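You operate a simulated robot arm through the tools that you are given. There is no shell and no other tool. Be economical: measure what you need, move in short steps, check, and stop when the job is done.

The job below is to be done with a simulated robot arm. You get a single attempt, and the scene is never put back.

Task
Put things in order on the far end of the counter. At the end: the purple foam curler is in the grey bucket; the brown lemon scent bottle stands where the yellow roller stood; the gold watch stands on top of the white refill roll; the blue roller stands on top of the red sanding block; the yellow roller stands where the purple foam curler stood; whatever was shut is shut again. Leave all else as you found it, and nothing knocked over.

The check looks at the end state, three seconds after you hand in, the way a careful person would. Anything else that was tipped, shoved, dropped, spilled or broken makes it a failure.

Robot
A 6-joint arm with a two-finger parallel gripper, fixed in place. Base frame: the origin is at the foot of the arm, x ahead of it, y to its left, z up; the work surface is at about z = 0.75. Lengths are in m, angles in degrees, forces in N, time in s.
With the tool pointing down near the work surface it reaches from about 0.26 to 0.68 m from the base axis. Its first joint turns from -66.0 to 66.0 degrees. Payload 2.9 kg.
The tool frame sits at the grasp point between the pads (the TCP): z along the fingers, y along the line on which they close. The tips reach 0.03 m beyond it. The gripper opens to 0.11 m. The fingers are 0.02 m wide and 0.01 m thick; the gripper's body (0.048 by 0.112 m) begins 0.055 m behind the TCP.
Orientation is told as [roll, pitch, yaw] about the base's x, y, z axes, in that order, counted from this pose: with the fingers straight down and closing along the base's y, the tool's x points along the base's -x, its y along +y and its z along -z.

Tools
- The arm moves only by the tool nudge_tool. Its argument "increments" is a list that holds one entry, the list of rows, each a list of 7 numbers: the shift along the tool's x, y, z in m, then the turn, a rotation vector about the tool's x, y, z in degrees, then the finger opening in m, from 0 to 0.11. In form: [[[dx, dy, dz, ax, ay, az, fingers], ...]]. A call has 1 to 10 rows; each row shifts and turns the commanded pose from where the row before left it, along the tool's axes as they then stand. A row lasts 0.2 s, in which the tool goes at most 0.05 m and 8.6 degrees; a call with a longer step from one row to the next is refused whole, and so is a gripper value outside its range. A pose out of reach is approached as far as the arm can. The call stops where the force on the tool passes 40 N (or 10 N more than at its start, if that is more) or the arm is blocked; 0.2 s more then pass. The fingers move at their own pace (about 0.108 m/s each) and stop on an object; they squeeze with about 22 N. The grip force told is the motor's: it shows also when the fingers shut on nothing. Time passes only in rows, and 0.2 s behind the last, so rows that do not move let the fingers close. The reply holds the time, the measured pose of the TCP, the force on the tool along the base axes, the opening and the grip force, in the units named above and with some noise, and new pictures: "show" is both (left out), scene, wrist or none.
- Cameras (640 x 400 px; columns grow to the right, rows downward): "scene" is fixed at [0.0654, 0.4214, 1.3974]; the picture's right is [-0.87, -0.49, 0.00], its down [-0.23, 0.40, -0.89] and it looks along [0.43, -0.77, -0.46] (base axes); focal length 325 px, centre (320, 200). "wrist" rides on the gripper at [0.072, 0.017, -0.103] in the tool frame; the picture's right is [-0.23, 0.97, 0.00], its down [-0.76, -0.18, -0.62] and it looks along [-0.61, -0.14, 0.78] (tool axes); focal length 222 px, centre (320, 200). There is no depth. A picture from a camera that has moved, and an enlarged one, comes with that camera's place and axes in the base frame and with its lens.
- enlarge(camera, box): a new picture of the part [left, top, right, bottom] of that camera's present view, enlarged. The clock stands still meanwhile.
- finish_job(): hands the job in; it is judged then, once.

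Go step by step. Nothing tells you positions but the pictures and the camera data: compare them with the known pose of the tool, close in by small moves and look again before you grip or let go. The budget is 120 turns and 170 pictures, counting those below and the enlarged ones. Unless the task says otherwise, let go and move clear before handing in.

The tools are called by a JSON object that holds its "api" and its "payload". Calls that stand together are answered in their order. nudge_tool: Moves the arm, as the interface text tells. Its arguments: {"type":"object","properties":{"increments":{"type":"array"},"show":{"type":"string","enum":["both","scene","wrist","none"]}},"required":["increments"]} The other tools are called the same way: enlarge (camera, box) takes an enlarged picture of a part of a camera's view; finish_job () hands the job in.

At the start:

```text
t: 0.0
tcp_pos: [0.4198, -0.2528, 1.1947]
orientation: [0.0, 0.0, -0.1]
force: [-0.1, 0.5, -1.3]
width: 0.1102
grip_force: 0.1
```

scene: 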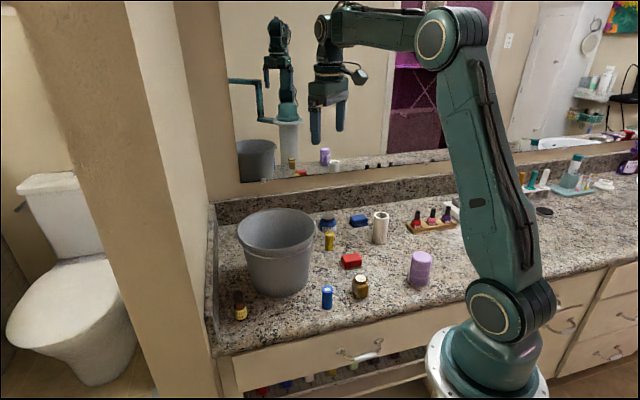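
wrist: 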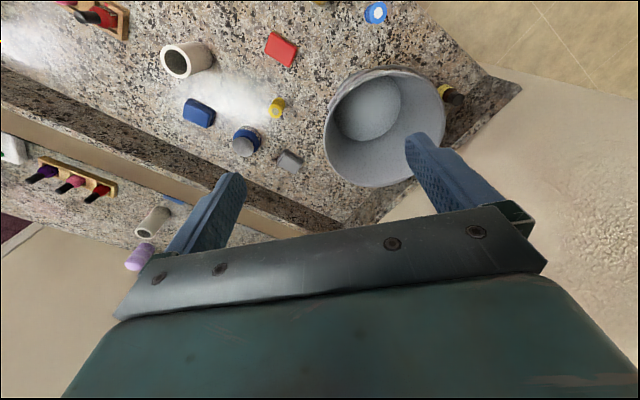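

I see the counter with a grey bucket, small objects, and the arm raised above. I'll enlarge both views to identify everything.

{"api": "enlarge", "payload": {"camera": "scene", "box": [210, 190, 370, 330]}}

{"api": "enlarge", "payload": {"camera": "scene", "box": [310, 190, 470, 310]}}

{"api": "enlarge", "payload": {"camera": "wrist", "box": [150, 0, 470, 200]}}

```text
2.86 times, centred on (290, 260) of scene
camera zoom: at [0.0654, 0.4214, 1.3974], right [-0.87, -0.49, 0.0], down [-0.23, 0.4, -0.89], along [0.43, -0.77, -0.46], focal length 929 px, centre (406, 29)
```

zoom: 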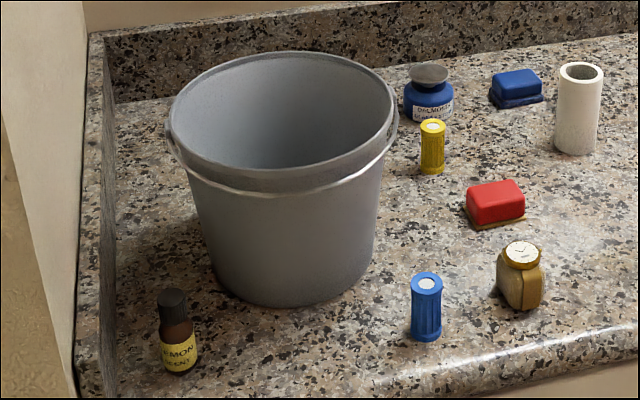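

```text
3.33 times, centred on (390, 250) of scene
camera zoom: at [0.0654, 0.4214, 1.3974], right [-0.87, -0.49, 0.0], down [-0.23, 0.4, -0.89], along [0.43, -0.77, -0.46], focal length 1084 px, centre (87, 33)
```

zoom: 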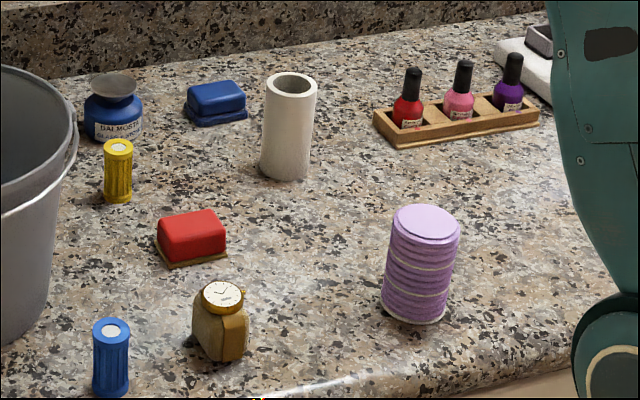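

```text
2.00 times, centred on (310, 100) of wrist
camera zoom: at [0.3476, -0.2385, 1.2985], right [0.23, 0.97, 0.0], down [0.76, -0.18, 0.62], along [0.61, -0.14, -0.78], focal length 444 px, centre (340, 400)
```

zoom: 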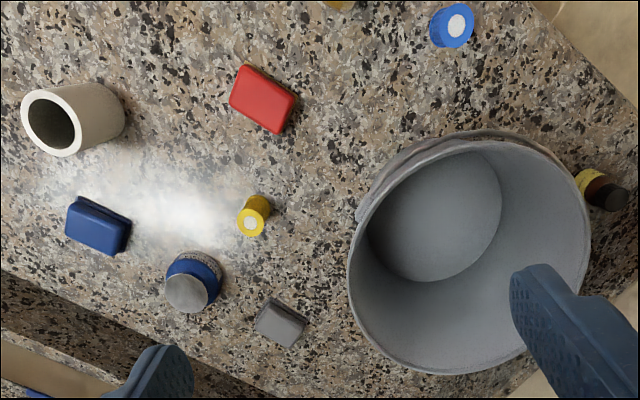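

The lilac ribbed cylinder is the purple foam curler at about (0.174, -0.360), with the yellow roller at about (0.475, -0.374). I put the lemon bottle at (0.533, -0.002), the watch at (0.304, -0.235), the blue roller at (0.359, -0.142), the red block at (0.374, -0.332), the roll at (0.342, -0.503) and the bucket at (0.528, -0.162). I'll go above the purple curler first.

{"api": "nudge_tool", "payload": {"increments": [[[0.031, -0.0134, 0.024, 0, 0, 0, 0.11], [0.031, -0.0134, 0.024, 0, 0, 0, 0.11], [0.031, -0.0134, 0.024, 0, 0, 0, 0.11], [0.031, -0.0134, 0.024, 0, 0, 0, 0.11], [0.031, -0.0134, 0.024, 0, 0, 0, 0.11], [0.031, -0.0134, 0.024, 0, 0, 0, 0.11], [0.031, -0.0134, 0.024, 0, 0, 0, 0.11], [0.029, -0.0134, 0.024, 0, 0, 0, 0.11]]]}}

```text
t: 1.8
tcp_pos: [0.1777, -0.3597, 1.003]
orientation: [-0.1, 0.2, 0.0]
force: [0.2, -0.1, -0.2]
width: 0.11
grip_force: 0.0
out of reach, approached as far as the arm can: row 8
camera wrist: at [0.1044, -0.3437, 1.107], right [0.23, 0.97, 0.0], down [0.76, -0.18, 0.62], along [0.6, -0.14, -0.78], focal length 222 px, centre (320, 200)
```

scene: 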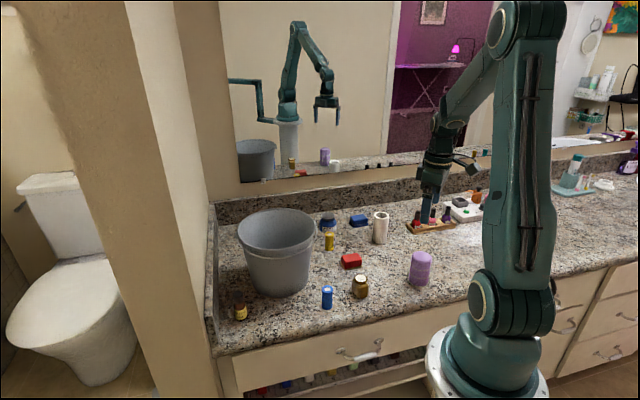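
wrist: 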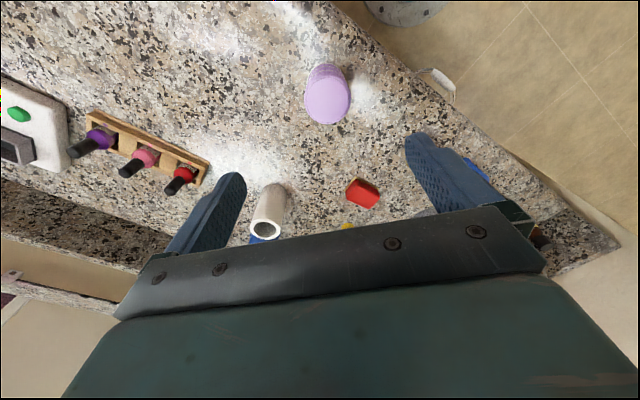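

The arm nearly reaches its first-joint limit here, and the purple curler sits close to the line of the tool. I'll measure it more closely.

{"api": "enlarge", "payload": {"camera": "wrist", "box": [270, 50, 390, 140]}}

{"api": "enlarge", "payload": {"camera": "scene", "box": [380, 235, 460, 295]}}

```text
4.44 times, centred on (330, 95) of wrist
camera zoom: at [0.1044, -0.3437, 1.107], right [0.23, 0.97, 0.0], down [0.76, -0.18, 0.62], along [0.6, -0.14, -0.78], focal length 987 px, centre (276, 667)
```

zoom: 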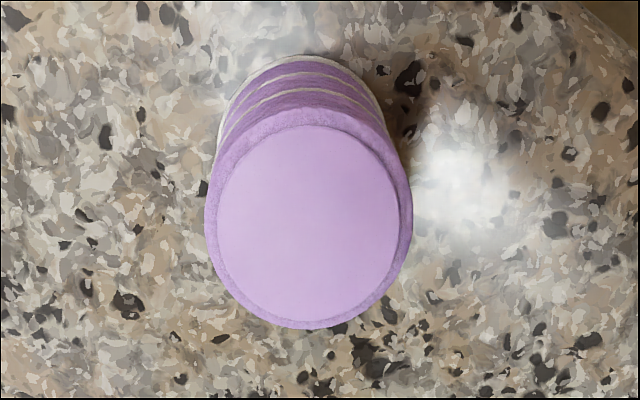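

```text
6.67 times, centred on (420, 265) of scene
camera zoom: at [0.0654, 0.4214, 1.3974], right [-0.87, -0.49, 0.0], down [-0.23, 0.4, -0.89], along [0.43, -0.77, -0.46], focal length 2167 px, centre (-347, -233)
```

zoom: 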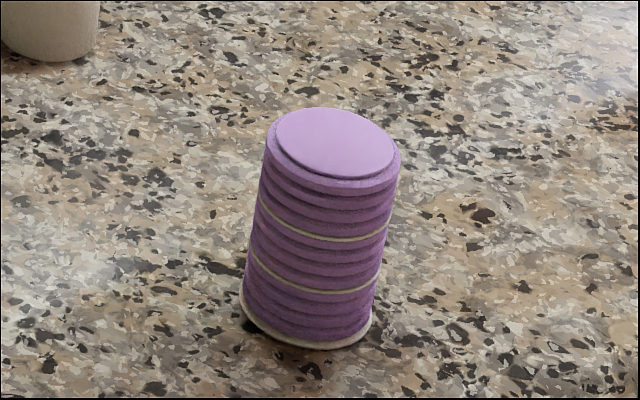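

The curler is at about (0.174, -0.356), top at about 0.837. I'll lower part way with open fingers and check.

{"api": "nudge_tool", "payload": {"increments": [[[0.0, 0.003, 0.04, 0, 0, 0, 0.11], [0, 0, 0.04, 0, 0, 0, 0.11], [0, 0, 0.03, 0, 0, 0, 0.11], [0, 0, 0, 0, 0, 0, 0.11]]]}}

```text
t: 2.8
tcp_pos: [0.1762, -0.3545, 0.8955]
orientation: [0.0, 0.0, -0.1]
force: [-1.3, -0.4, 0.2]
width: 0.11
grip_force: 0.1
camera wrist: at [0.1047, -0.3393, 0.9984], right [0.23, 0.97, 0.0], down [0.76, -0.18, 0.62], along [0.61, -0.14, -0.78], focal length 222 px, centre (320, 200)
```

scene: 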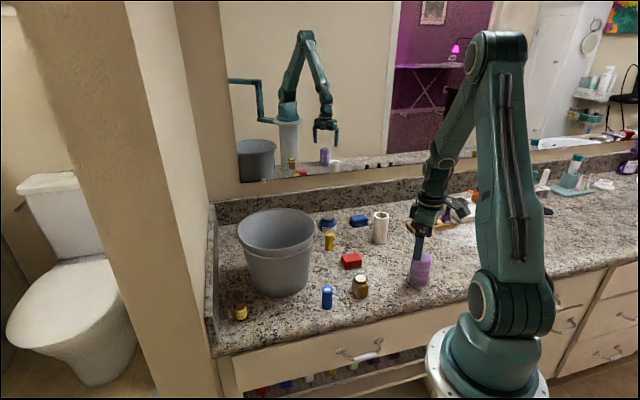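
wrist: 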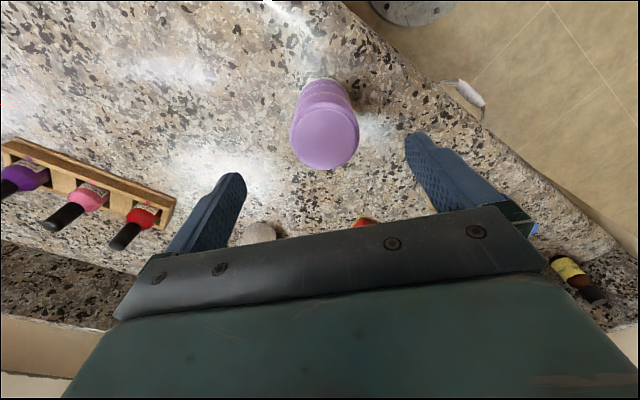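

The curler sits between the fingers, at about (0.173, -0.353). I'll go down to z≈0.812 and close.

{"api": "nudge_tool", "payload": {"increments": [[[0.001, 0.001, 0.03, 0, 0, 0, 0.11], [0, 0, 0.03, 0, 0, 0, 0.11], [0, 0, 0.022, 0, 0, 0, 0.11], [0, 0, 0, 0, 0, 0, 0.11], [0, 0, 0, 0, 0, 0, 0.05], [0, 0, 0, 0, 0, 0, 0.05], [0, 0, 0, 0, 0, 0, 0.04]]]}}

```text
t: 4.4
tcp_pos: [0.1773, -0.3544, 0.8102]
orientation: [0.0, 0.0, 0.1]
force: [0.7, 0.1, -0.1]
width: 0.0531
grip_force: 21.9
camera wrist: at [0.1052, -0.339, 0.9154], right [0.23, 0.97, 0.0], down [0.76, -0.18, 0.62], along [0.61, -0.14, -0.78], focal length 222 px, centre (320, 200)
```

scene: 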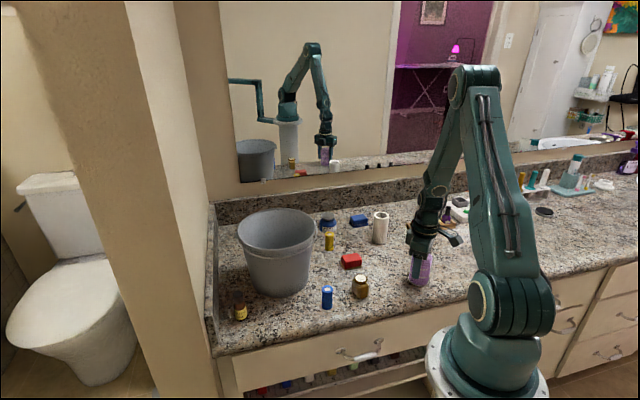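
wrist: 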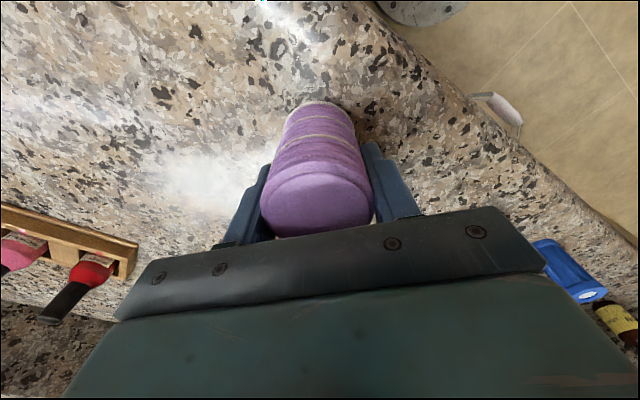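

It's gripped at width 0.053. Lifting straight up.

{"api": "nudge_tool", "payload": {"increments": [[[0, 0, -0.02, 0, 0, 0, 0.04], [0, 0, -0.04, 0, 0, 0, 0.04], [0, 0, -0.045, 0, 0, 0, 0.04], [0, 0, -0.045, 0, 0, 0, 0.04], [0, 0, -0.045, 0, 0, 0, 0.04], [0, 0, -0.045, 0, 0, 0, 0.04], [0, 0, 0, 0, 0, 0, 0.04]]], "show": "scene"}}

```text
t: 6.0
tcp_pos: [0.1771, -0.3577, 1.0481]
orientation: [0.1, 0.1, 0.0]
force: [0.4, -0.8, -0.1]
width: 0.0401
grip_force: 0.0
```

scene: 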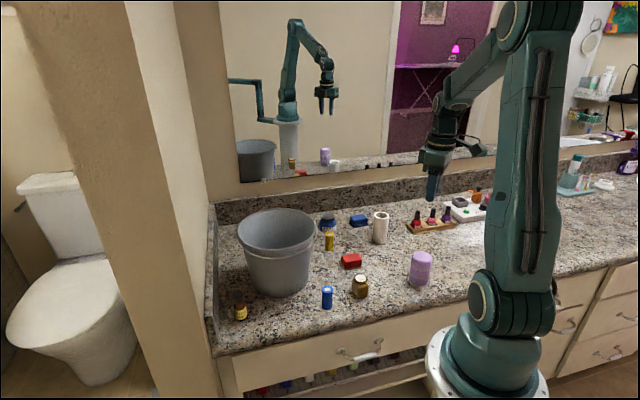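

The curler slipped out and still stands on the counter. I'll look closely before trying again.

{"api": "enlarge", "payload": {"camera": "scene", "box": [380, 235, 460, 295]}}

{"api": "enlarge", "payload": {"camera": "wrist", "box": [240, 30, 400, 150]}}

```text
6.67 times, centred on (420, 265) of scene
camera zoom: at [0.0654, 0.4214, 1.3974], right [-0.87, -0.49, 0.0], down [-0.23, 0.4, -0.89], along [0.43, -0.77, -0.46], focal length 2167 px, centre (-347, -233)
```

zoom: 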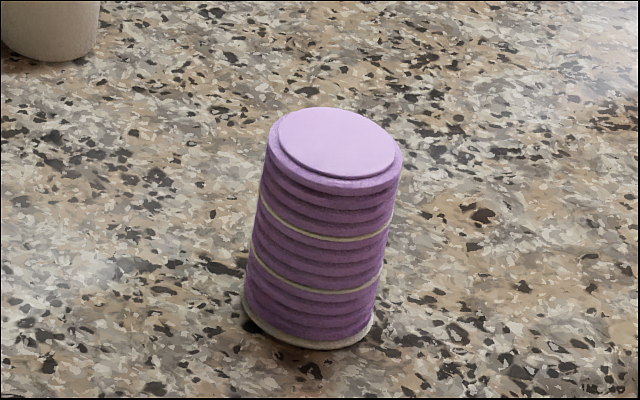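

```text
3.33 times, centred on (320, 90) of wrist
camera zoom: at [0.1051, -0.3429, 1.1527], right [0.23, 0.97, 0.0], down [0.76, -0.18, 0.62], along [0.61, -0.14, -0.78], focal length 740 px, centre (320, 567)
```

zoom: 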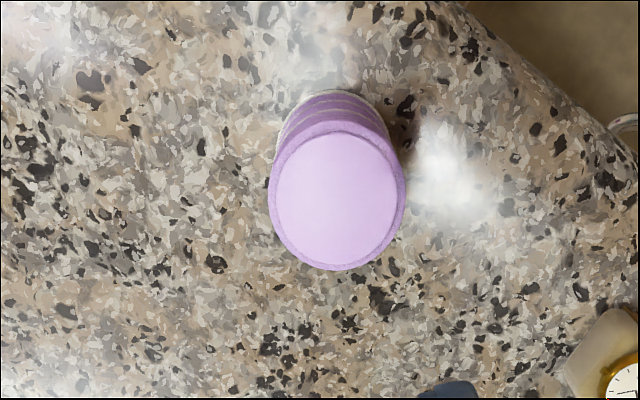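

The curler hardly moved and still stands. I'll grip lower, let the fingers settle, then lift slowly and check.

{"api": "nudge_tool", "payload": {"increments": [[[0, 0.0, 0, 0, 0, 0, 0.11], [0, 0.003, 0.045, 0, 0, 0, 0.11], [0, 0, 0.045, 0, 0, 0, 0.11], [0, 0, 0.045, 0, 0, 0, 0.11], [0, 0, 0.045, 0, 0, 0, 0.11], [0, 0, 0.04, 0, 0, 0, 0.11], [0, 0, 0.034, 0, 0, 0, 0.11], [0, 0, 0, 0, 0, 0, 0.11]]], "show": "both"}}

{"api": "nudge_tool", "payload": {"increments": [[[0, 0, 0, 0, 0, 0, 0.0], [0, 0, 0, 0, 0, 0, 0.0], [0, 0, 0, 0, 0, 0, 0.0], [0, 0, 0, 0, 0, 0, 0.0], [0, 0, -0.003, 0, 0, 0, 0.0], [0, 0, -0.004, 0, 0, 0, 0.0], [0, 0, -0.004, 0, 0, 0, 0.0], [0, 0, -0.004, 0, 0, 0, 0.0]]]}}

```text
t: 7.8
tcp_pos: [0.1786, -0.3507, 0.7974]
orientation: [0.0, 0.0, 0.0]
force: [0.1, -0.5, 1.5]
width: 0.1098
grip_force: 0.0
camera wrist: at [0.1058, -0.3363, 0.9007], right [0.23, 0.97, 0.0], down [0.76, -0.18, 0.62], along [0.61, -0.14, -0.78], focal length 222 px, centre (320, 200)
```

scene: 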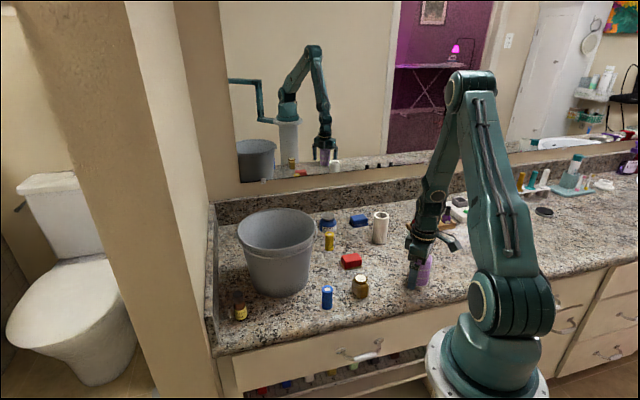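
wrist: 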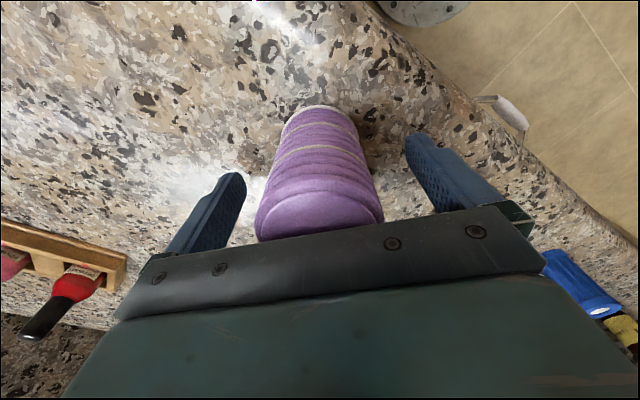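

```text
t: 9.6
tcp_pos: [0.1783, -0.3513, 0.8102]
orientation: [0.1, -0.1, 0.0]
force: [0.1, -0.2, 0.2]
width: 0.0528
grip_force: 22.2
camera wrist: at [0.1053, -0.3367, 0.9157], right [0.23, 0.97, 0.0], down [0.76, -0.18, 0.62], along [0.61, -0.14, -0.78], focal length 222 px, centre (320, 200)
```

scene: 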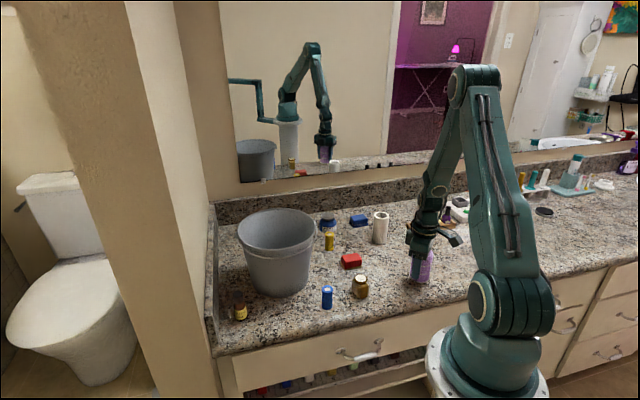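
wrist: 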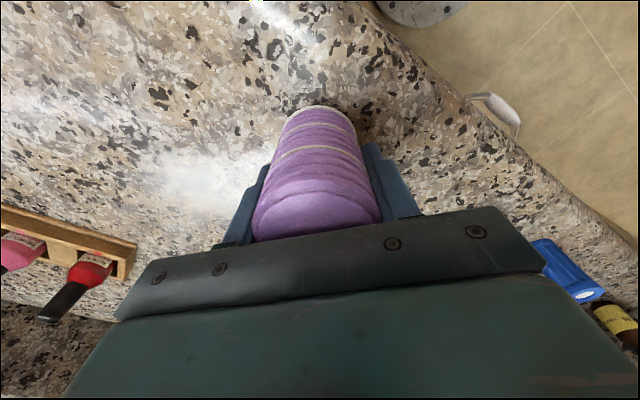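

It appears to be coming up with the fingers. I'll go on lifting slowly and check.

{"api": "nudge_tool", "payload": {"increments": [[[0, 0, -0.006, 0, 0, 0, 0.0], [0, 0, -0.008, 0, 0, 0, 0.0], [0, 0, -0.008, 0, 0, 0, 0.0], [0, 0, -0.008, 0, 0, 0, 0.0], [0, 0, -0.008, 0, 0, 0, 0.0]]]}}

```text
t: 10.8
tcp_pos: [0.1771, -0.3509, 0.8508]
orientation: [0.0, 0.0, 0.0]
force: [-0.7, -0.5, -1.3]
width: 0.0529
grip_force: 22.0
camera wrist: at [0.1039, -0.3364, 0.9541], right [0.23, 0.97, 0.0], down [0.76, -0.18, 0.62], along [0.61, -0.14, -0.78], focal length 222 px, centre (320, 200)
```

scene: 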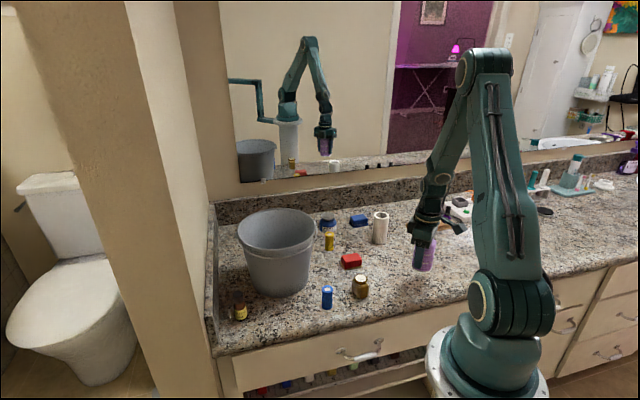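
wrist: 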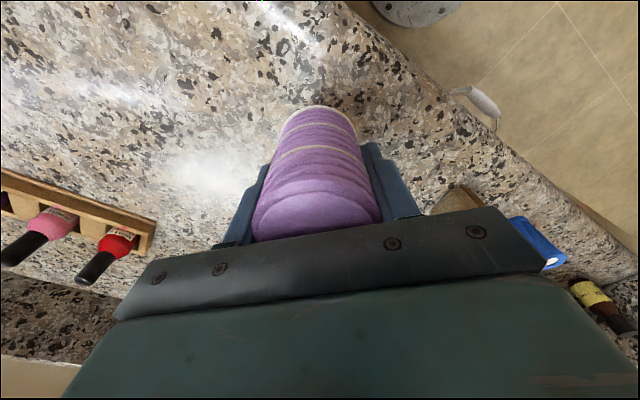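

It holds when moved gently. I'll lift to about z=1.03 in small steps.

{"api": "nudge_tool", "payload": {"increments": [[[0, 0, -0.01, 0, 0, 0, 0.0], [0, 0, -0.015, 0, 0, 0, 0.0], [0, 0, -0.02, 0, 0, 0, 0.0], [0, 0, -0.022, 0, 0, 0, 0.0], [0, 0, -0.024, 0, 0, 0, 0.0], [0, 0, -0.024, 0, 0, 0, 0.0], [0, 0, -0.024, 0, 0, 0, 0.0], [0, 0, -0.02, 0, 0, 0, 0.0], [0, 0, -0.015, 0, 0, 0, 0.0], [0, 0, -0.008, 0, 0, 0, 0.0]]], "show": "none"}}

{"api": "nudge_tool", "payload": {"increments": [[[-0.01, 0.005, 0, 0, 0, 0, 0.0], [-0.018, 0.01, 0, 0, 0, 0, 0.0], [-0.022, 0.012, 0, 0, 0, 0, 0.0], [-0.022, 0.012, 0, 0, 0, 0, 0.0], [-0.022, 0.012, 0, 0, 0, 0, 0.0], [-0.022, 0.012, 0, 0, 0, 0, 0.0], [-0.022, 0.012, 0, 0, 0, 0, 0.0], [-0.018, 0.01, 0, 0, 0, 0, 0.0], [-0.012, 0.006, 0, 0, 0, 0, 0.0], [-0.007, 0.004, 0, 0, 0, 0, 0.0]]], "show": "scene"}}

```text
t: 13.0
tcp_pos: [0.1763, -0.3512, 1.0319]
orientation: [0.0, 0.0, -0.1]
force: [1.7, -1.0, -0.4]
width: 0.0534
grip_force: 22.4
```

```text
t: 15.2
tcp_pos: [0.3506, -0.2575, 1.0318]
orientation: [0.1, 0.0, 0.0]
force: [-0.1, 0.6, -0.2]
width: 0.053
grip_force: 22.2
```

scene: 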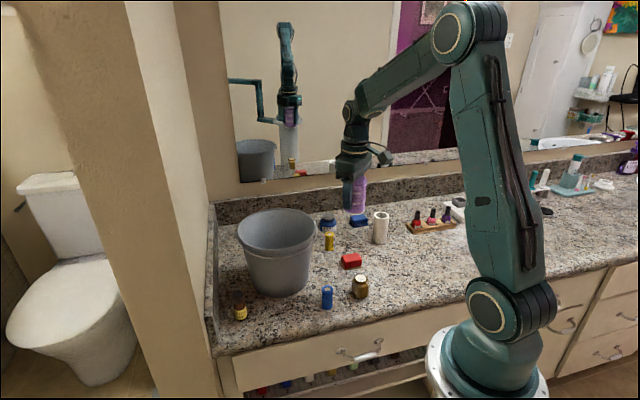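

Still held. Moving on to above the bucket centre.

{"api": "nudge_tool", "payload": {"increments": [[[-0.01, 0.005, 0, 0, 0, 0, 0.0], [-0.018, 0.01, 0, 0, 0, 0, 0.0], [-0.022, 0.012, 0, 0, 0, 0, 0.0], [-0.022, 0.012, 0, 0, 0, 0, 0.0], [-0.022, 0.012, 0, 0, 0, 0, 0.0], [-0.022, 0.012, 0, 0, 0, 0, 0.0], [-0.022, 0.012, 0, 0, 0, 0, 0.0], [-0.018, 0.01, 0, 0, 0, 0, 0.0], [-0.012, 0.006, 0, 0, 0, 0, 0.0], [-0.007, 0.004, 0, 0, 0, 0, 0.0]]], "show": "both"}}

```text
t: 17.4
tcp_pos: [0.525, -0.1623, 1.0323]
orientation: [0.0, 0.0, 0.0]
force: [0.6, 0.0, 0.2]
width: 0.0528
grip_force: 22.4
camera wrist: at [0.4526, -0.1472, 1.1359], right [0.23, 0.97, 0.0], down [0.76, -0.18, 0.62], along [0.61, -0.14, -0.78], focal length 222 px, centre (320, 200)
```

scene: 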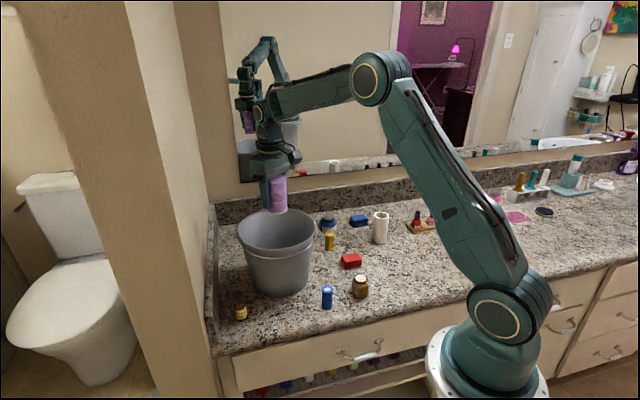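
wrist: 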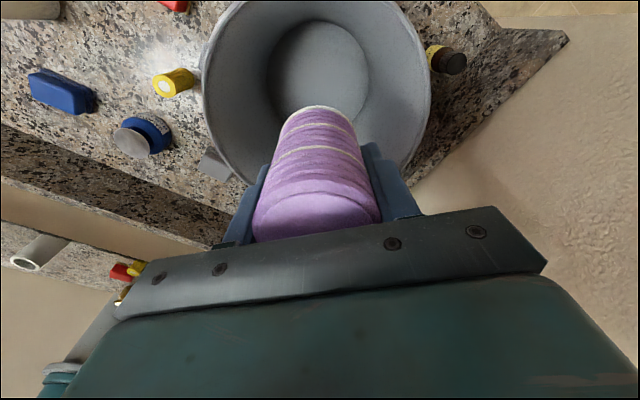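

The curler is over the bucket, whose centre I take at about (0.527, -0.161). I'll lower it in, about 1 cm further forward to give the wrist camera room.

{"api": "nudge_tool", "payload": {"increments": [[[-0.006, 0, 0.01, 0, 0, 0, 0.0], [-0.005, 0, 0.02, 0, 0, 0, 0.0], [0, 0, 0.025, 0, 0, 0, 0.0], [0, 0, 0.025, 0, 0, 0, 0.0], [0, 0, 0.025, 0, 0, 0, 0.0], [0, 0, 0.025, 0, 0, 0, 0.0], [0, 0, 0.022, 0, 0, 0, 0.0], [0, 0, 0.018, 0, 0, 0, 0.0], [0, 0, 0.014, 0, 0, 0, 0.0], [0, 0, 0.01, 0, 0, 0, 0.0]]], "show": "both"}}

```text
t: 19.6
tcp_pos: [0.5384, -0.1631, 0.8372]
orientation: [0.0, 0.0, 0.0]
force: [-0.2, -0.8, -1.6]
width: 0.053
grip_force: 21.7
camera wrist: at [0.4656, -0.1471, 0.9407], right [0.23, 0.97, 0.0], down [0.76, -0.18, 0.62], along [0.61, -0.14, -0.78], focal length 222 px, centre (320, 200)
```

scene: 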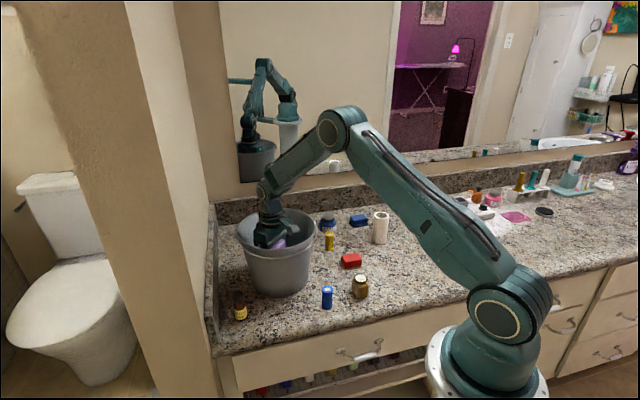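
wrist: 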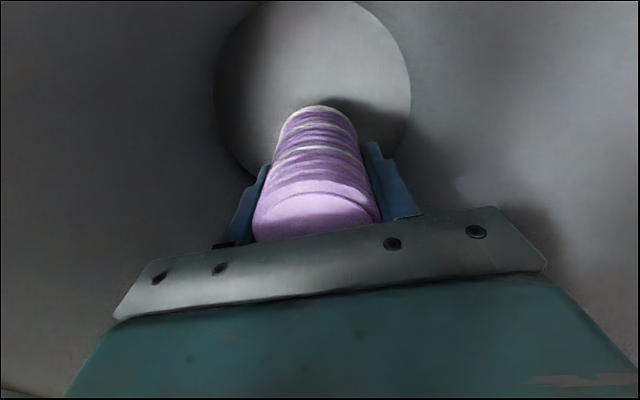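

It's inside the bucket, a little above the floor. I'll lower it gently until it touches.

{"api": "nudge_tool", "payload": {"increments": [[[0, 0, 0.008, 0, 0, 0, 0.0], [0, 0, 0.008, 0, 0, 0, 0.0], [0, 0, 0.006, 0, 0, 0, 0.0], [0, 0, 0.003, 0, 0, 0, 0.0]]], "show": "wrist"}}

```text
t: 20.6
tcp_pos: [0.5365, -0.1614, 0.8123]
orientation: [0.0, -0.1, 0.1]
force: [0.4, -0.6, 0.5]
width: 0.0527
grip_force: 21.8
camera wrist: at [0.4648, -0.1462, 0.9165], right [0.23, 0.97, 0.0], down [0.76, -0.18, 0.62], along [0.61, -0.14, -0.78], focal length 222 px, centre (320, 200)
```

wrist: 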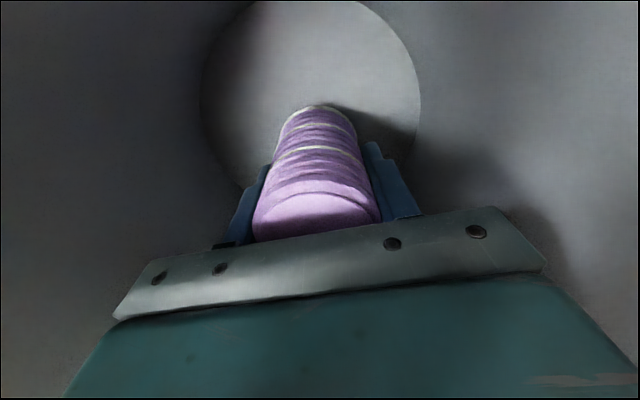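

Not yet touching. I'll continue down slowly.

{"api": "nudge_tool", "payload": {"increments": [[[0, 0, 0.003, 0, 0, 0, 0.0], [0, 0, 0.003, 0, 0, 0, 0.0], [0, 0, 0.002, 0, 0, 0, 0.0], [0, 0, 0.0, 0, 0, 0, 0.0]]], "show": "none"}}

```text
t: 21.6
tcp_pos: [0.5379, -0.1618, 0.8048]
orientation: [0.0, -0.1, 0.1]
force: [0.3, 0.0, -0.6]
width: 0.053
grip_force: 22.1
```

The base should now be within a few millimetres of the floor. I'll go slightly lower, open, and retreat upward.

{"api": "nudge_tool", "payload": {"increments": [[[0, 0, 0.002, 0, 0, 0, 0.0], [0, 0, 0, 0, 0, 0, 0.0], [0, 0, 0, 0, 0, 0, 0.09], [0, 0, 0, 0, 0, 0, 0.09], [0, 0, 0, 0, 0, 0, 0.09], [0, 0, -0.02, 0, 0, 0, 0.09], [0, 0, -0.03, 0, 0, 0, 0.09], [0, 0, -0.045, 0, 0, 0, 0.09], [0, 0, -0.045, 0, 0, 0, 0.09], [0, 0, -0.045, 0, 0, 0, 0.09]]], "show": "wrist"}}

```text
t: 23.8
tcp_pos: [0.5348, -0.1588, 0.987]
orientation: [-0.1, 0.0, 0.0]
force: [0.4, 0.0, 0.8]
width: 0.0901
grip_force: 0.0
camera wrist: at [0.4633, -0.1444, 1.091], right [0.23, 0.97, 0.0], down [0.76, -0.18, 0.62], along [0.61, -0.14, -0.78], focal length 222 px, centre (320, 200)
```

wrist: 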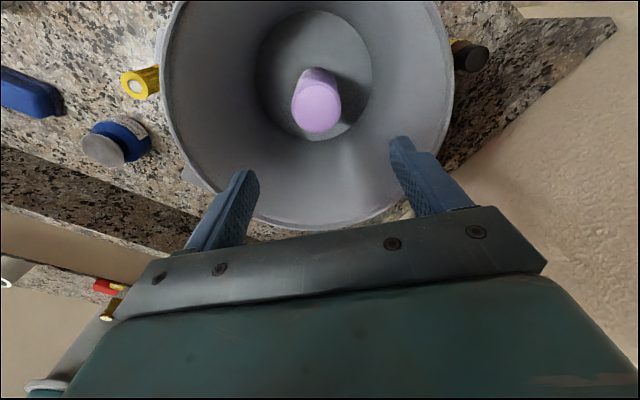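

The curler stands in the bucket. Next is the yellow roller: I'll go above about (0.475, -0.374).

{"api": "nudge_tool", "payload": {"increments": [[[0, 0, -0.035, 0, 0, 0, 0.07], [0.01, -0.036, 0, 0, 0, 0, 0.07], [0.01, -0.036, 0, 0, 0, 0, 0.07], [0.01, -0.036, 0, 0, 0, 0, 0.07], [0.01, -0.036, 0, 0, 0, 0, 0.07], [0.01, -0.036, 0, 0, 0, 0, 0.07], [0.01, -0.036, 0, 0, 0, 0, 0.07], [0, 0, 0.04, 0, 0, 0, 0.07]]]}}

{"api": "enlarge", "payload": {"camera": "wrist", "box": [210, 30, 450, 180]}}

```text
t: 25.6
tcp_pos: [0.4792, -0.3818, 0.9847]
orientation: [0.0, 0.0, 0.0]
force: [-0.2, 0.3, -0.5]
width: 0.0698
grip_force: 0.1
camera wrist: at [0.4069, -0.3664, 1.0885], right [0.23, 0.97, 0.0], down [0.76, -0.18, 0.62], along [0.61, -0.14, -0.78], focal length 222 px, centre (320, 200)
```

scene: 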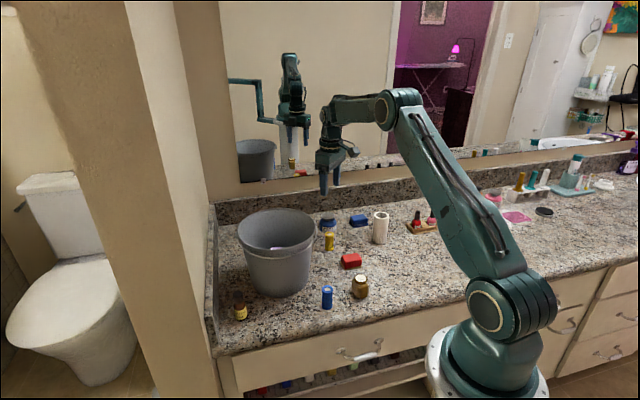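
wrist: 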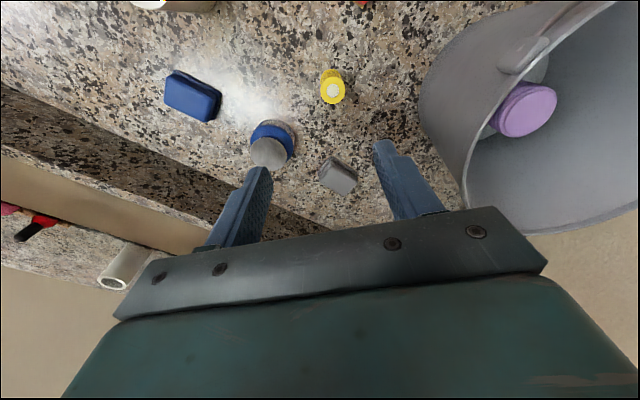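

```text
2.67 times, centred on (330, 105) of wrist
camera zoom: at [0.4069, -0.3664, 1.0885], right [0.23, 0.97, 0.0], down [0.76, -0.18, 0.62], along [0.61, -0.14, -0.78], focal length 592 px, centre (293, 453)
```

zoom: 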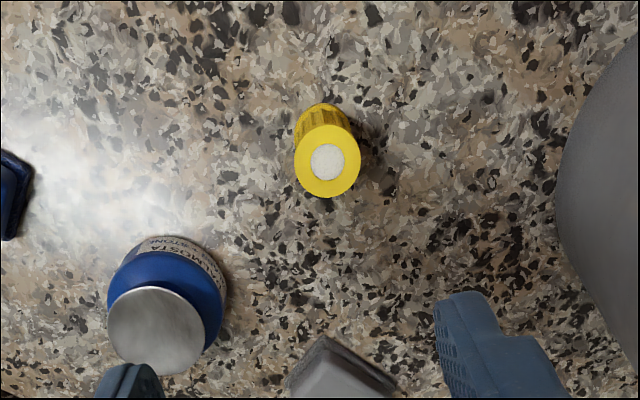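

The yellow roller is at about (0.472, -0.368). I'll centre over it and lower part way.

{"api": "nudge_tool", "payload": {"increments": [[[0.007, 0.0135, 0.02, 0, 0, 0, 0.07], [0, 0, 0.04, 0, 0, 0, 0.07], [0, 0, 0.04, 0, 0, 0, 0.07], [0, 0, 0.02, 0, 0, 0, 0.07], [0, 0, 0.0, 0, 0, 0, 0.07]]], "show": "wrist"}}

```text
t: 26.8
tcp_pos: [0.4733, -0.366, 0.8655]
orientation: [0.0, 0.0, 0.1]
force: [-0.3, -0.1, 0.1]
width: 0.0699
grip_force: 0.1
camera wrist: at [0.4008, -0.3504, 0.9692], right [0.23, 0.97, 0.0], down [0.76, -0.18, 0.62], along [0.61, -0.14, -0.78], focal length 222 px, centre (320, 200)
```

wrist: 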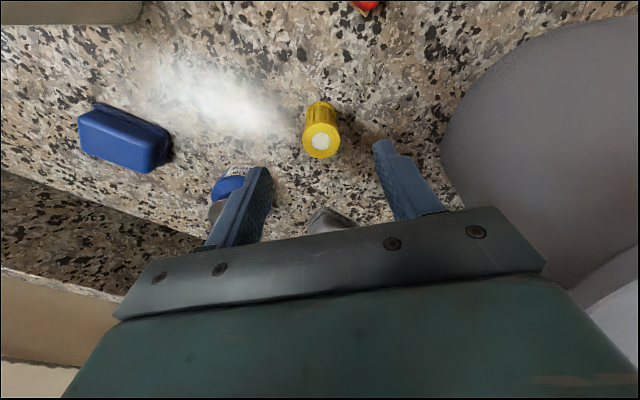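

Well aligned. I'll descend to z≈0.786, close, and lift gently.

{"api": "nudge_tool", "payload": {"increments": [[[0.002, 0, 0.03, 0, 0, 0, 0.07], [0, 0, 0.03, 0, 0, 0, 0.07], [0, 0, 0.019, 0, 0, 0, 0.07], [0, 0, 0, 0, 0, 0, 0.07], [0, 0, 0, 0, 0, 0, 0.0], [0, 0, 0, 0, 0, 0, 0.0], [0, 0, 0, 0, 0, 0, 0.0], [0, 0, 0, 0, 0, 0, 0.0]]], "show": "wrist"}}

```text
t: 28.6
tcp_pos: [0.4683, -0.3664, 0.7852]
orientation: [0.0, 0.0, 0.0]
force: [0.3, 0.0, 1.4]
width: 0.0277
grip_force: 22.2
camera wrist: at [0.3964, -0.3514, 0.8894], right [0.23, 0.97, 0.0], down [0.76, -0.18, 0.62], along [0.61, -0.14, -0.78], focal length 222 px, centre (320, 200)
```

wrist: 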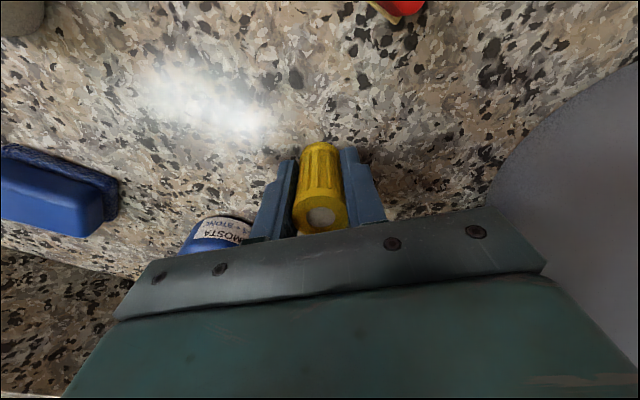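

Gripped at 0.028. Lifting gently, then moving to where the purple curler stood.

{"api": "nudge_tool", "payload": {"increments": [[[0, 0, -0.004, 0, 0, 0, 0.0], [0, 0, -0.006, 0, 0, 0, 0.0], [0, 0, -0.01, 0, 0, 0, 0.0], [0, 0, -0.015, 0, 0, 0, 0.0], [0, 0, -0.02, 0, 0, 0, 0.0], [0, 0, -0.025, 0, 0, 0, 0.0], [0, 0, -0.025, 0, 0, 0, 0.0], [0, 0, -0.02, 0, 0, 0, 0.0], [0, 0, -0.01, 0, 0, 0, 0.0]]], "show": "wrist"}}

{"api": "nudge_tool", "payload": {"increments": [[[0.01, 0, 0, 0, 0, 0, 0.0], [0.02, 0, 0, 0, 0, 0, 0.0], [0.03, 0.001, 0, 0, 0, 0, 0.0], [0.03, 0.002, 0, 0, 0, 0, 0.0], [0.03, 0.002, 0, 0, 0, 0, 0.0], [0.03, 0.002, 0, 0, 0, 0, 0.0], [0.03, 0.002, 0, 0, 0, 0, 0.0], [0.03, 0.001, 0, 0, 0, 0, 0.0], [0.02, 0, 0, 0, 0, 0, 0.0], [0.01, 0, 0, 0, 0, 0, 0.0]]], "show": "none"}}

```text
t: 30.6
tcp_pos: [0.4705, -0.3632, 0.9199]
orientation: [0.0, 0.0, 0.0]
force: [-0.5, -1.0, -0.5]
width: 0.0275
grip_force: 22.3
camera wrist: at [0.3977, -0.3494, 1.0237], right [0.23, 0.97, 0.0], down [0.76, -0.18, 0.62], along [0.61, -0.14, -0.78], focal length 222 px, centre (320, 200)
```

wrist: 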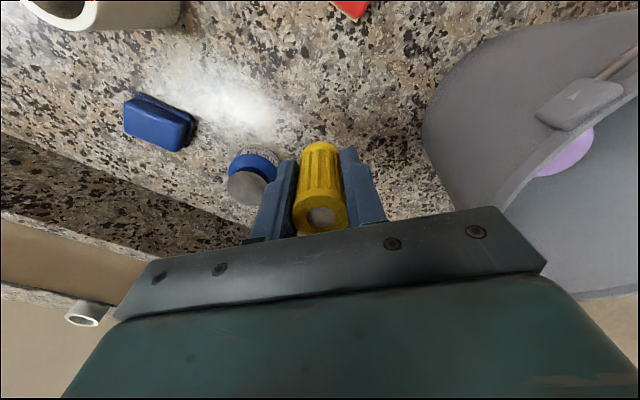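

```text
t: 32.8
tcp_pos: [0.2287, -0.354, 0.9186]
orientation: [-0.1, -0.1, -0.1]
force: [0.4, -0.6, 0.7]
width: 0.0274
grip_force: 21.7
```

Now to about (0.175, -0.354), then lower and check.

{"api": "nudge_tool", "payload": {"increments": [[[0.015, 0, 0, 0, 0, 0, 0.0], [0.02, 0, 0.005, 0, 0, 0, 0.0], [0.014, -0.0005, 0.015, 0, 0, 0, 0.0], [0.004, 0, 0.025, 0, 0, 0, 0.0], [0, 0, 0.025, 0, 0, 0, 0.0], [0, 0, 0.025, 0, 0, 0, 0.0], [0, 0, 0.015, 0, 0, 0, 0.0], [0, 0, 0.008, 0, 0, 0, 0.0], [0, 0, 0, 0, 0, 0, 0.0]]]}}

```text
t: 34.8
tcp_pos: [0.1765, -0.355, 0.8006]
orientation: [-0.1, 0.0, 0.0]
force: [0.0, 0.7, -0.7]
width: 0.0278
grip_force: 21.6
camera wrist: at [0.1041, -0.3408, 0.9046], right [0.23, 0.97, 0.0], down [0.76, -0.18, 0.62], along [0.61, -0.14, -0.78], focal length 222 px, centre (320, 200)
```

scene: 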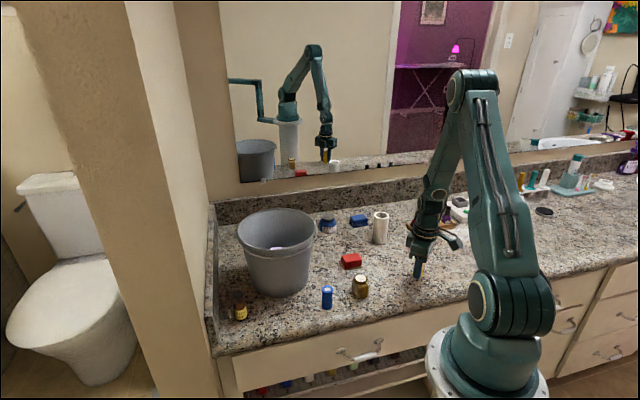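
wrist: 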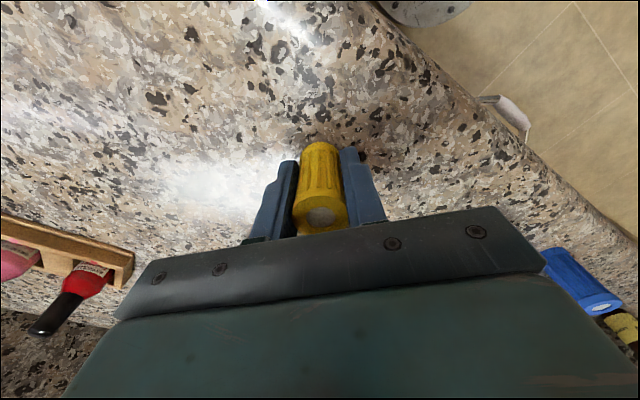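

I'll set it down 15 mm lower, release, and back up.

{"api": "nudge_tool", "payload": {"increments": [[[0.003, 0.0005, 0.006, 0, 0, 0, 0.0], [0, 0, 0.005, 0, 0, 0, 0.0], [0, 0, 0.003, 0, 0, 0, 0.0], [0, 0, 0, 0, 0, 0, 0.0]]], "show": "none"}}

{"api": "nudge_tool", "payload": {"increments": [[[0, 0, 0, 0, 0, 0, 0.06], [0, 0, 0, 0, 0, 0, 0.07], [0, 0, 0, 0, 0, 0, 0.07], [0, 0, -0.02, 0, 0, 0, 0.07], [0, 0, -0.04, 0, 0, 0, 0.07], [0, 0, -0.04, 0, 0, 0, 0.07], [0, 0, -0.04, 0, 0, 0, 0.07]]], "show": "both"}}

```text
t: 35.8
tcp_pos: [0.1764, -0.3539, 0.7868]
orientation: [-0.1, 0.1, 0.0]
force: [-0.5, -1.0, -0.7]
width: 0.0276
grip_force: 22.0
```

```text
t: 37.4
tcp_pos: [0.1749, -0.3514, 0.929]
orientation: [0.1, 0.0, 0.0]
force: [0.7, 1.1, 0.4]
width: 0.0702
grip_force: 0.0
out of reach, approached as far as the arm can: row 6
camera wrist: at [0.1028, -0.3373, 1.0326], right [0.23, 0.97, 0.0], down [0.76, -0.18, 0.62], along [0.61, -0.14, -0.78], focal length 222 px, centre (320, 200)
```

scene: 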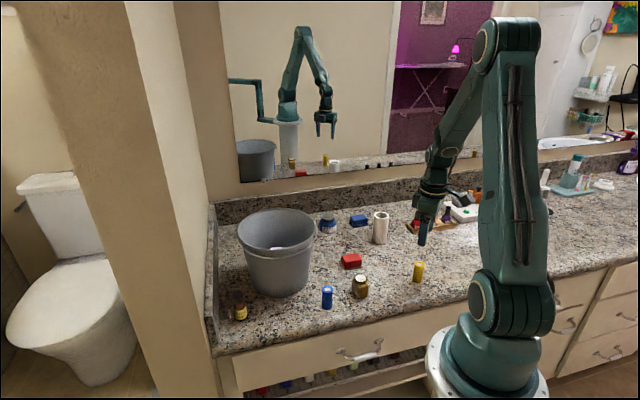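
wrist: 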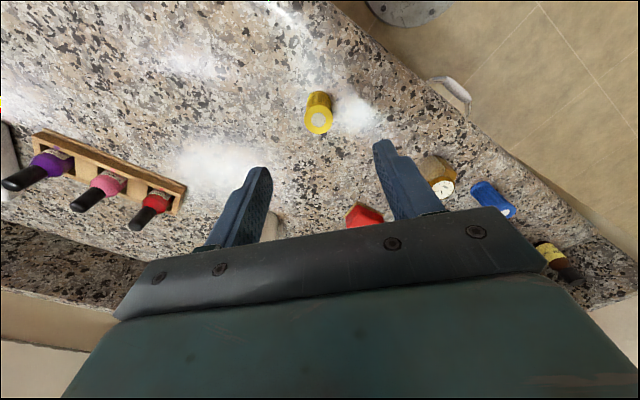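

The yellow roller stands on the curler's old spot. Now to the lemon bottle at about (0.533, -0.002), travelling high.

{"api": "nudge_tool", "payload": {"increments": [[[-0.005, 0, -0.04, 0, 0, 0, 0.07], [-0.02, 0.02, -0.04, 0, 0, 0, 0.07], [-0.033, 0.033, 0, 0, 0, 0, 0.07], [-0.033, 0.033, 0, 0, 0, 0, 0.07], [-0.033, 0.033, 0, 0, 0, 0, 0.07], [-0.033, 0.033, 0, 0, 0, 0, 0.07], [-0.033, 0.033, 0, 0, 0, 0, 0.07], [-0.033, 0.033, 0, 0, 0, 0, 0.07], [-0.033, 0.033, 0, 0, 0, 0, 0.07], [-0.033, 0.033, 0, 0, 0, 0, 0.07]]], "show": "none"}}

{"api": "nudge_tool", "payload": {"increments": [[[-0.033, 0.033, 0, 0, 0, 0, 0.07], [-0.033, 0.033, 0, 0, 0, 0, 0.07], [0, 0, 0, 0, 0, 0, 0.07]]], "show": "both"}}

{"api": "enlarge", "payload": {"camera": "wrist", "box": [210, 20, 450, 170]}}

```text
t: 39.6
tcp_pos: [0.4622, -0.0686, 1.0089]
orientation: [-0.1, 0.0, 0.1]
force: [-0.1, -0.7, -0.2]
width: 0.07
grip_force: 0.0
```

```text
t: 40.4
tcp_pos: [0.5302, -0.0031, 1.0078]
orientation: [0.0, 0.1, 0.0]
force: [0.2, 0.0, -1.0]
width: 0.0699
grip_force: 0.1
camera wrist: at [0.4567, 0.0122, 1.1109], right [0.23, 0.97, 0.0], down [0.76, -0.18, 0.62], along [0.61, -0.14, -0.78], focal length 222 px, centre (320, 200)
```

scene: 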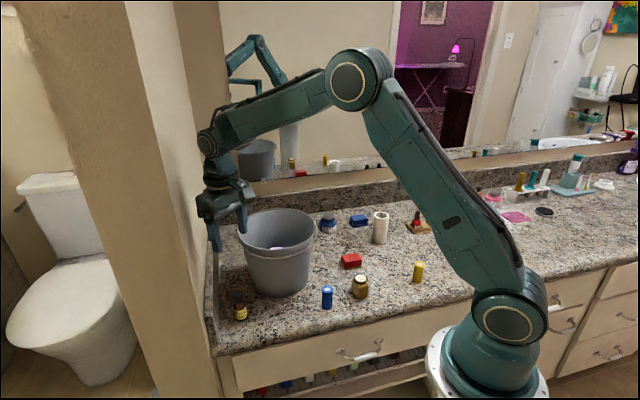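
wrist: 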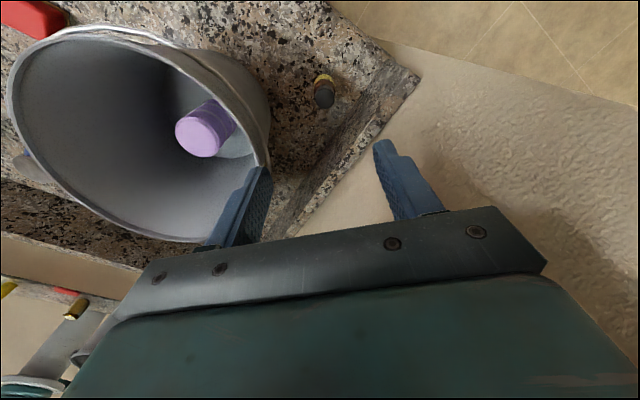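

```text
2.67 times, centred on (330, 95) of wrist
camera zoom: at [0.4567, 0.0122, 1.1109], right [0.23, 0.97, 0.0], down [0.76, -0.18, 0.62], along [0.61, -0.14, -0.78], focal length 592 px, centre (293, 480)
```

zoom: 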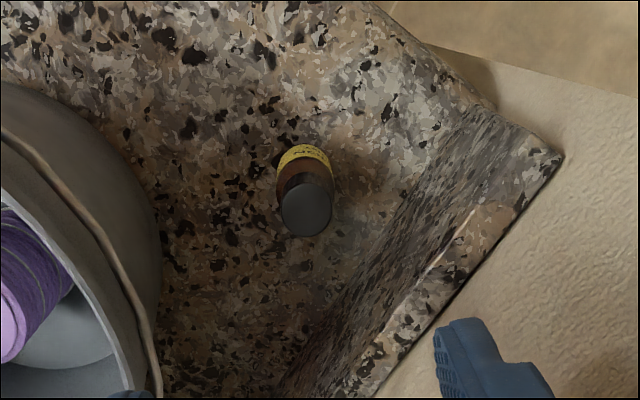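

The bottle is at about (0.529, 0.000), top at about 0.835, between the bucket rim (y≈-0.06) and a side wall about 0.076 m away on the diagonal. I'll back off a little and yaw to about -70°, so the body fits in the gap.

{"api": "nudge_tool", "payload": {"increments": [[[0.045, 0.003, 0, 0, 0, 0, 0.06], [0, 0, 0, 0, 0, 7.8, 0.06], [0, 0, 0, 0, 0, 7.8, 0.06], [0, 0, 0, 0, 0, 7.8, 0.06], [0, 0, 0, 0, 0, 7.8, 0.06], [0, 0, 0, 0, 0, 7.8, 0.06], [0, 0, 0, 0, 0, 7.8, 0.06], [0, 0, 0, 0, 0, 7.8, 0.06], [0, 0, 0, 0, 0, 7.8, 0.06], [0, 0, 0, 0, 0, 7.6, 0.06]]]}}

```text
t: 42.6
tcp_pos: [0.4855, -0.0007, 1.0063]
orientation: [0.0, -0.1, -70.3]
force: [0.2, 0.1, 0.2]
width: 0.0599
grip_force: 0.2
camera wrist: at [0.4768, 0.0716, 1.1105], right [0.99, 0.12, 0.0], down [0.09, -0.78, 0.62], along [0.07, -0.62, -0.78], focal length 222 px, centre (320, 200)
```

scene: 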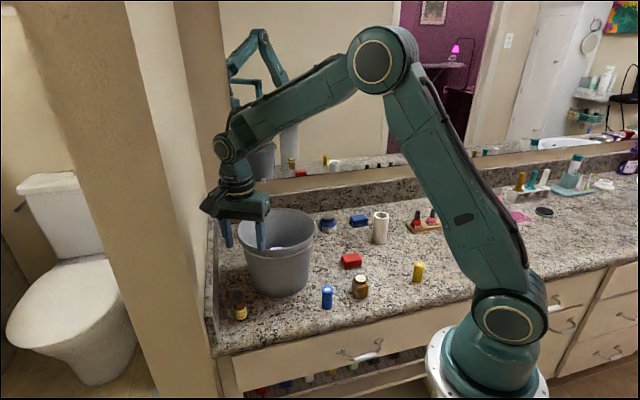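
wrist: 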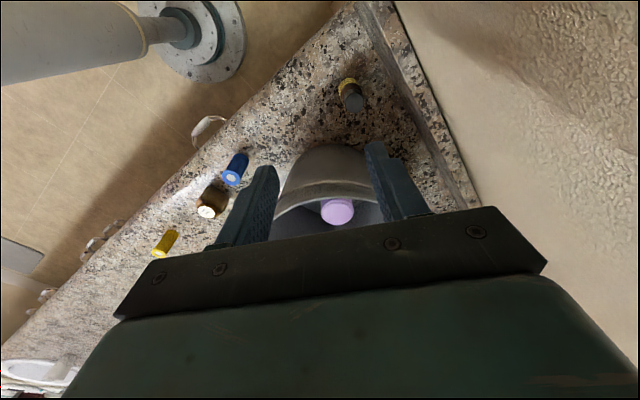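

From here the bottle reads (0.525, 0.002). I'll move over it and lower part way.

{"api": "nudge_tool", "payload": {"increments": [[[-0.0055, 0.02, 0, 0, 0, 0, 0.06], [-0.0053, 0.019, 0.01, 0, 0, 0, 0.06], [0, 0, 0.03, 0, 0, 0, 0.06], [0, 0, 0.03, 0, 0, 0, 0.06], [0, 0, 0.02, 0, 0, 0, 0.06], [0, 0, 0, 0, 0, 0, 0.06]]]}}

{"api": "enlarge", "payload": {"camera": "wrist", "box": [210, 60, 450, 210]}}

```text
t: 44.0
tcp_pos: [0.5262, 0.0043, 0.9163]
orientation: [0.1, 0.0, -70.0]
force: [0.1, 0.1, 0.6]
width: 0.0597
grip_force: 0.1
camera wrist: at [0.517, 0.0764, 1.019], right [0.99, 0.12, 0.0], down [0.09, -0.78, 0.62], along [0.07, -0.62, -0.78], focal length 222 px, centre (320, 200)
```

scene: 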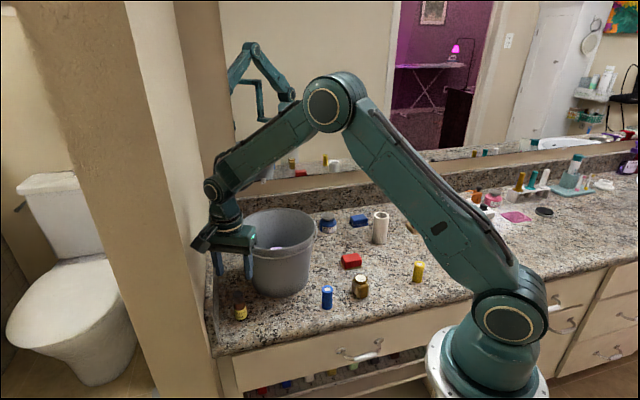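
wrist: 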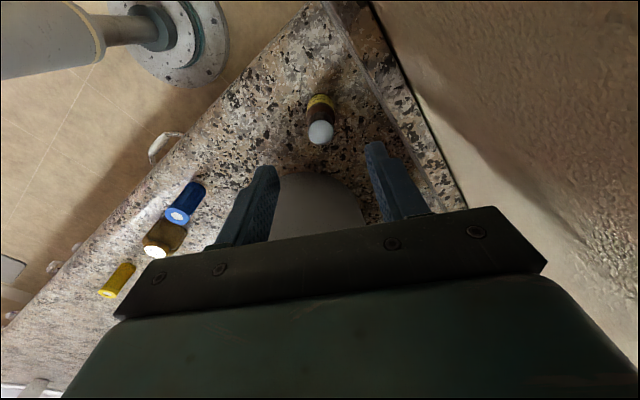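

```text
2.67 times, centred on (330, 135) of wrist
camera zoom: at [0.517, 0.0764, 1.019], right [0.99, 0.12, 0.0], down [0.09, -0.78, 0.62], along [0.07, -0.62, -0.78], focal length 592 px, centre (293, 373)
```

zoom: 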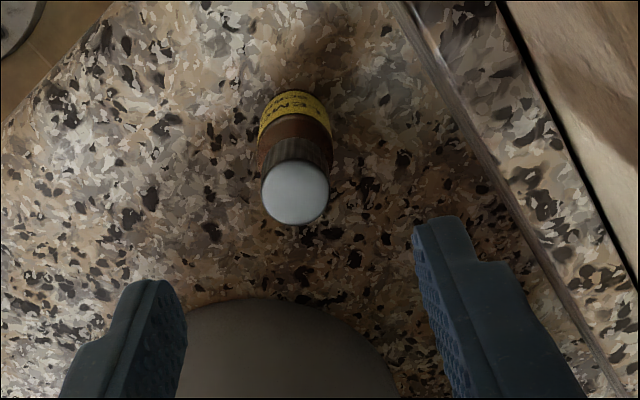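

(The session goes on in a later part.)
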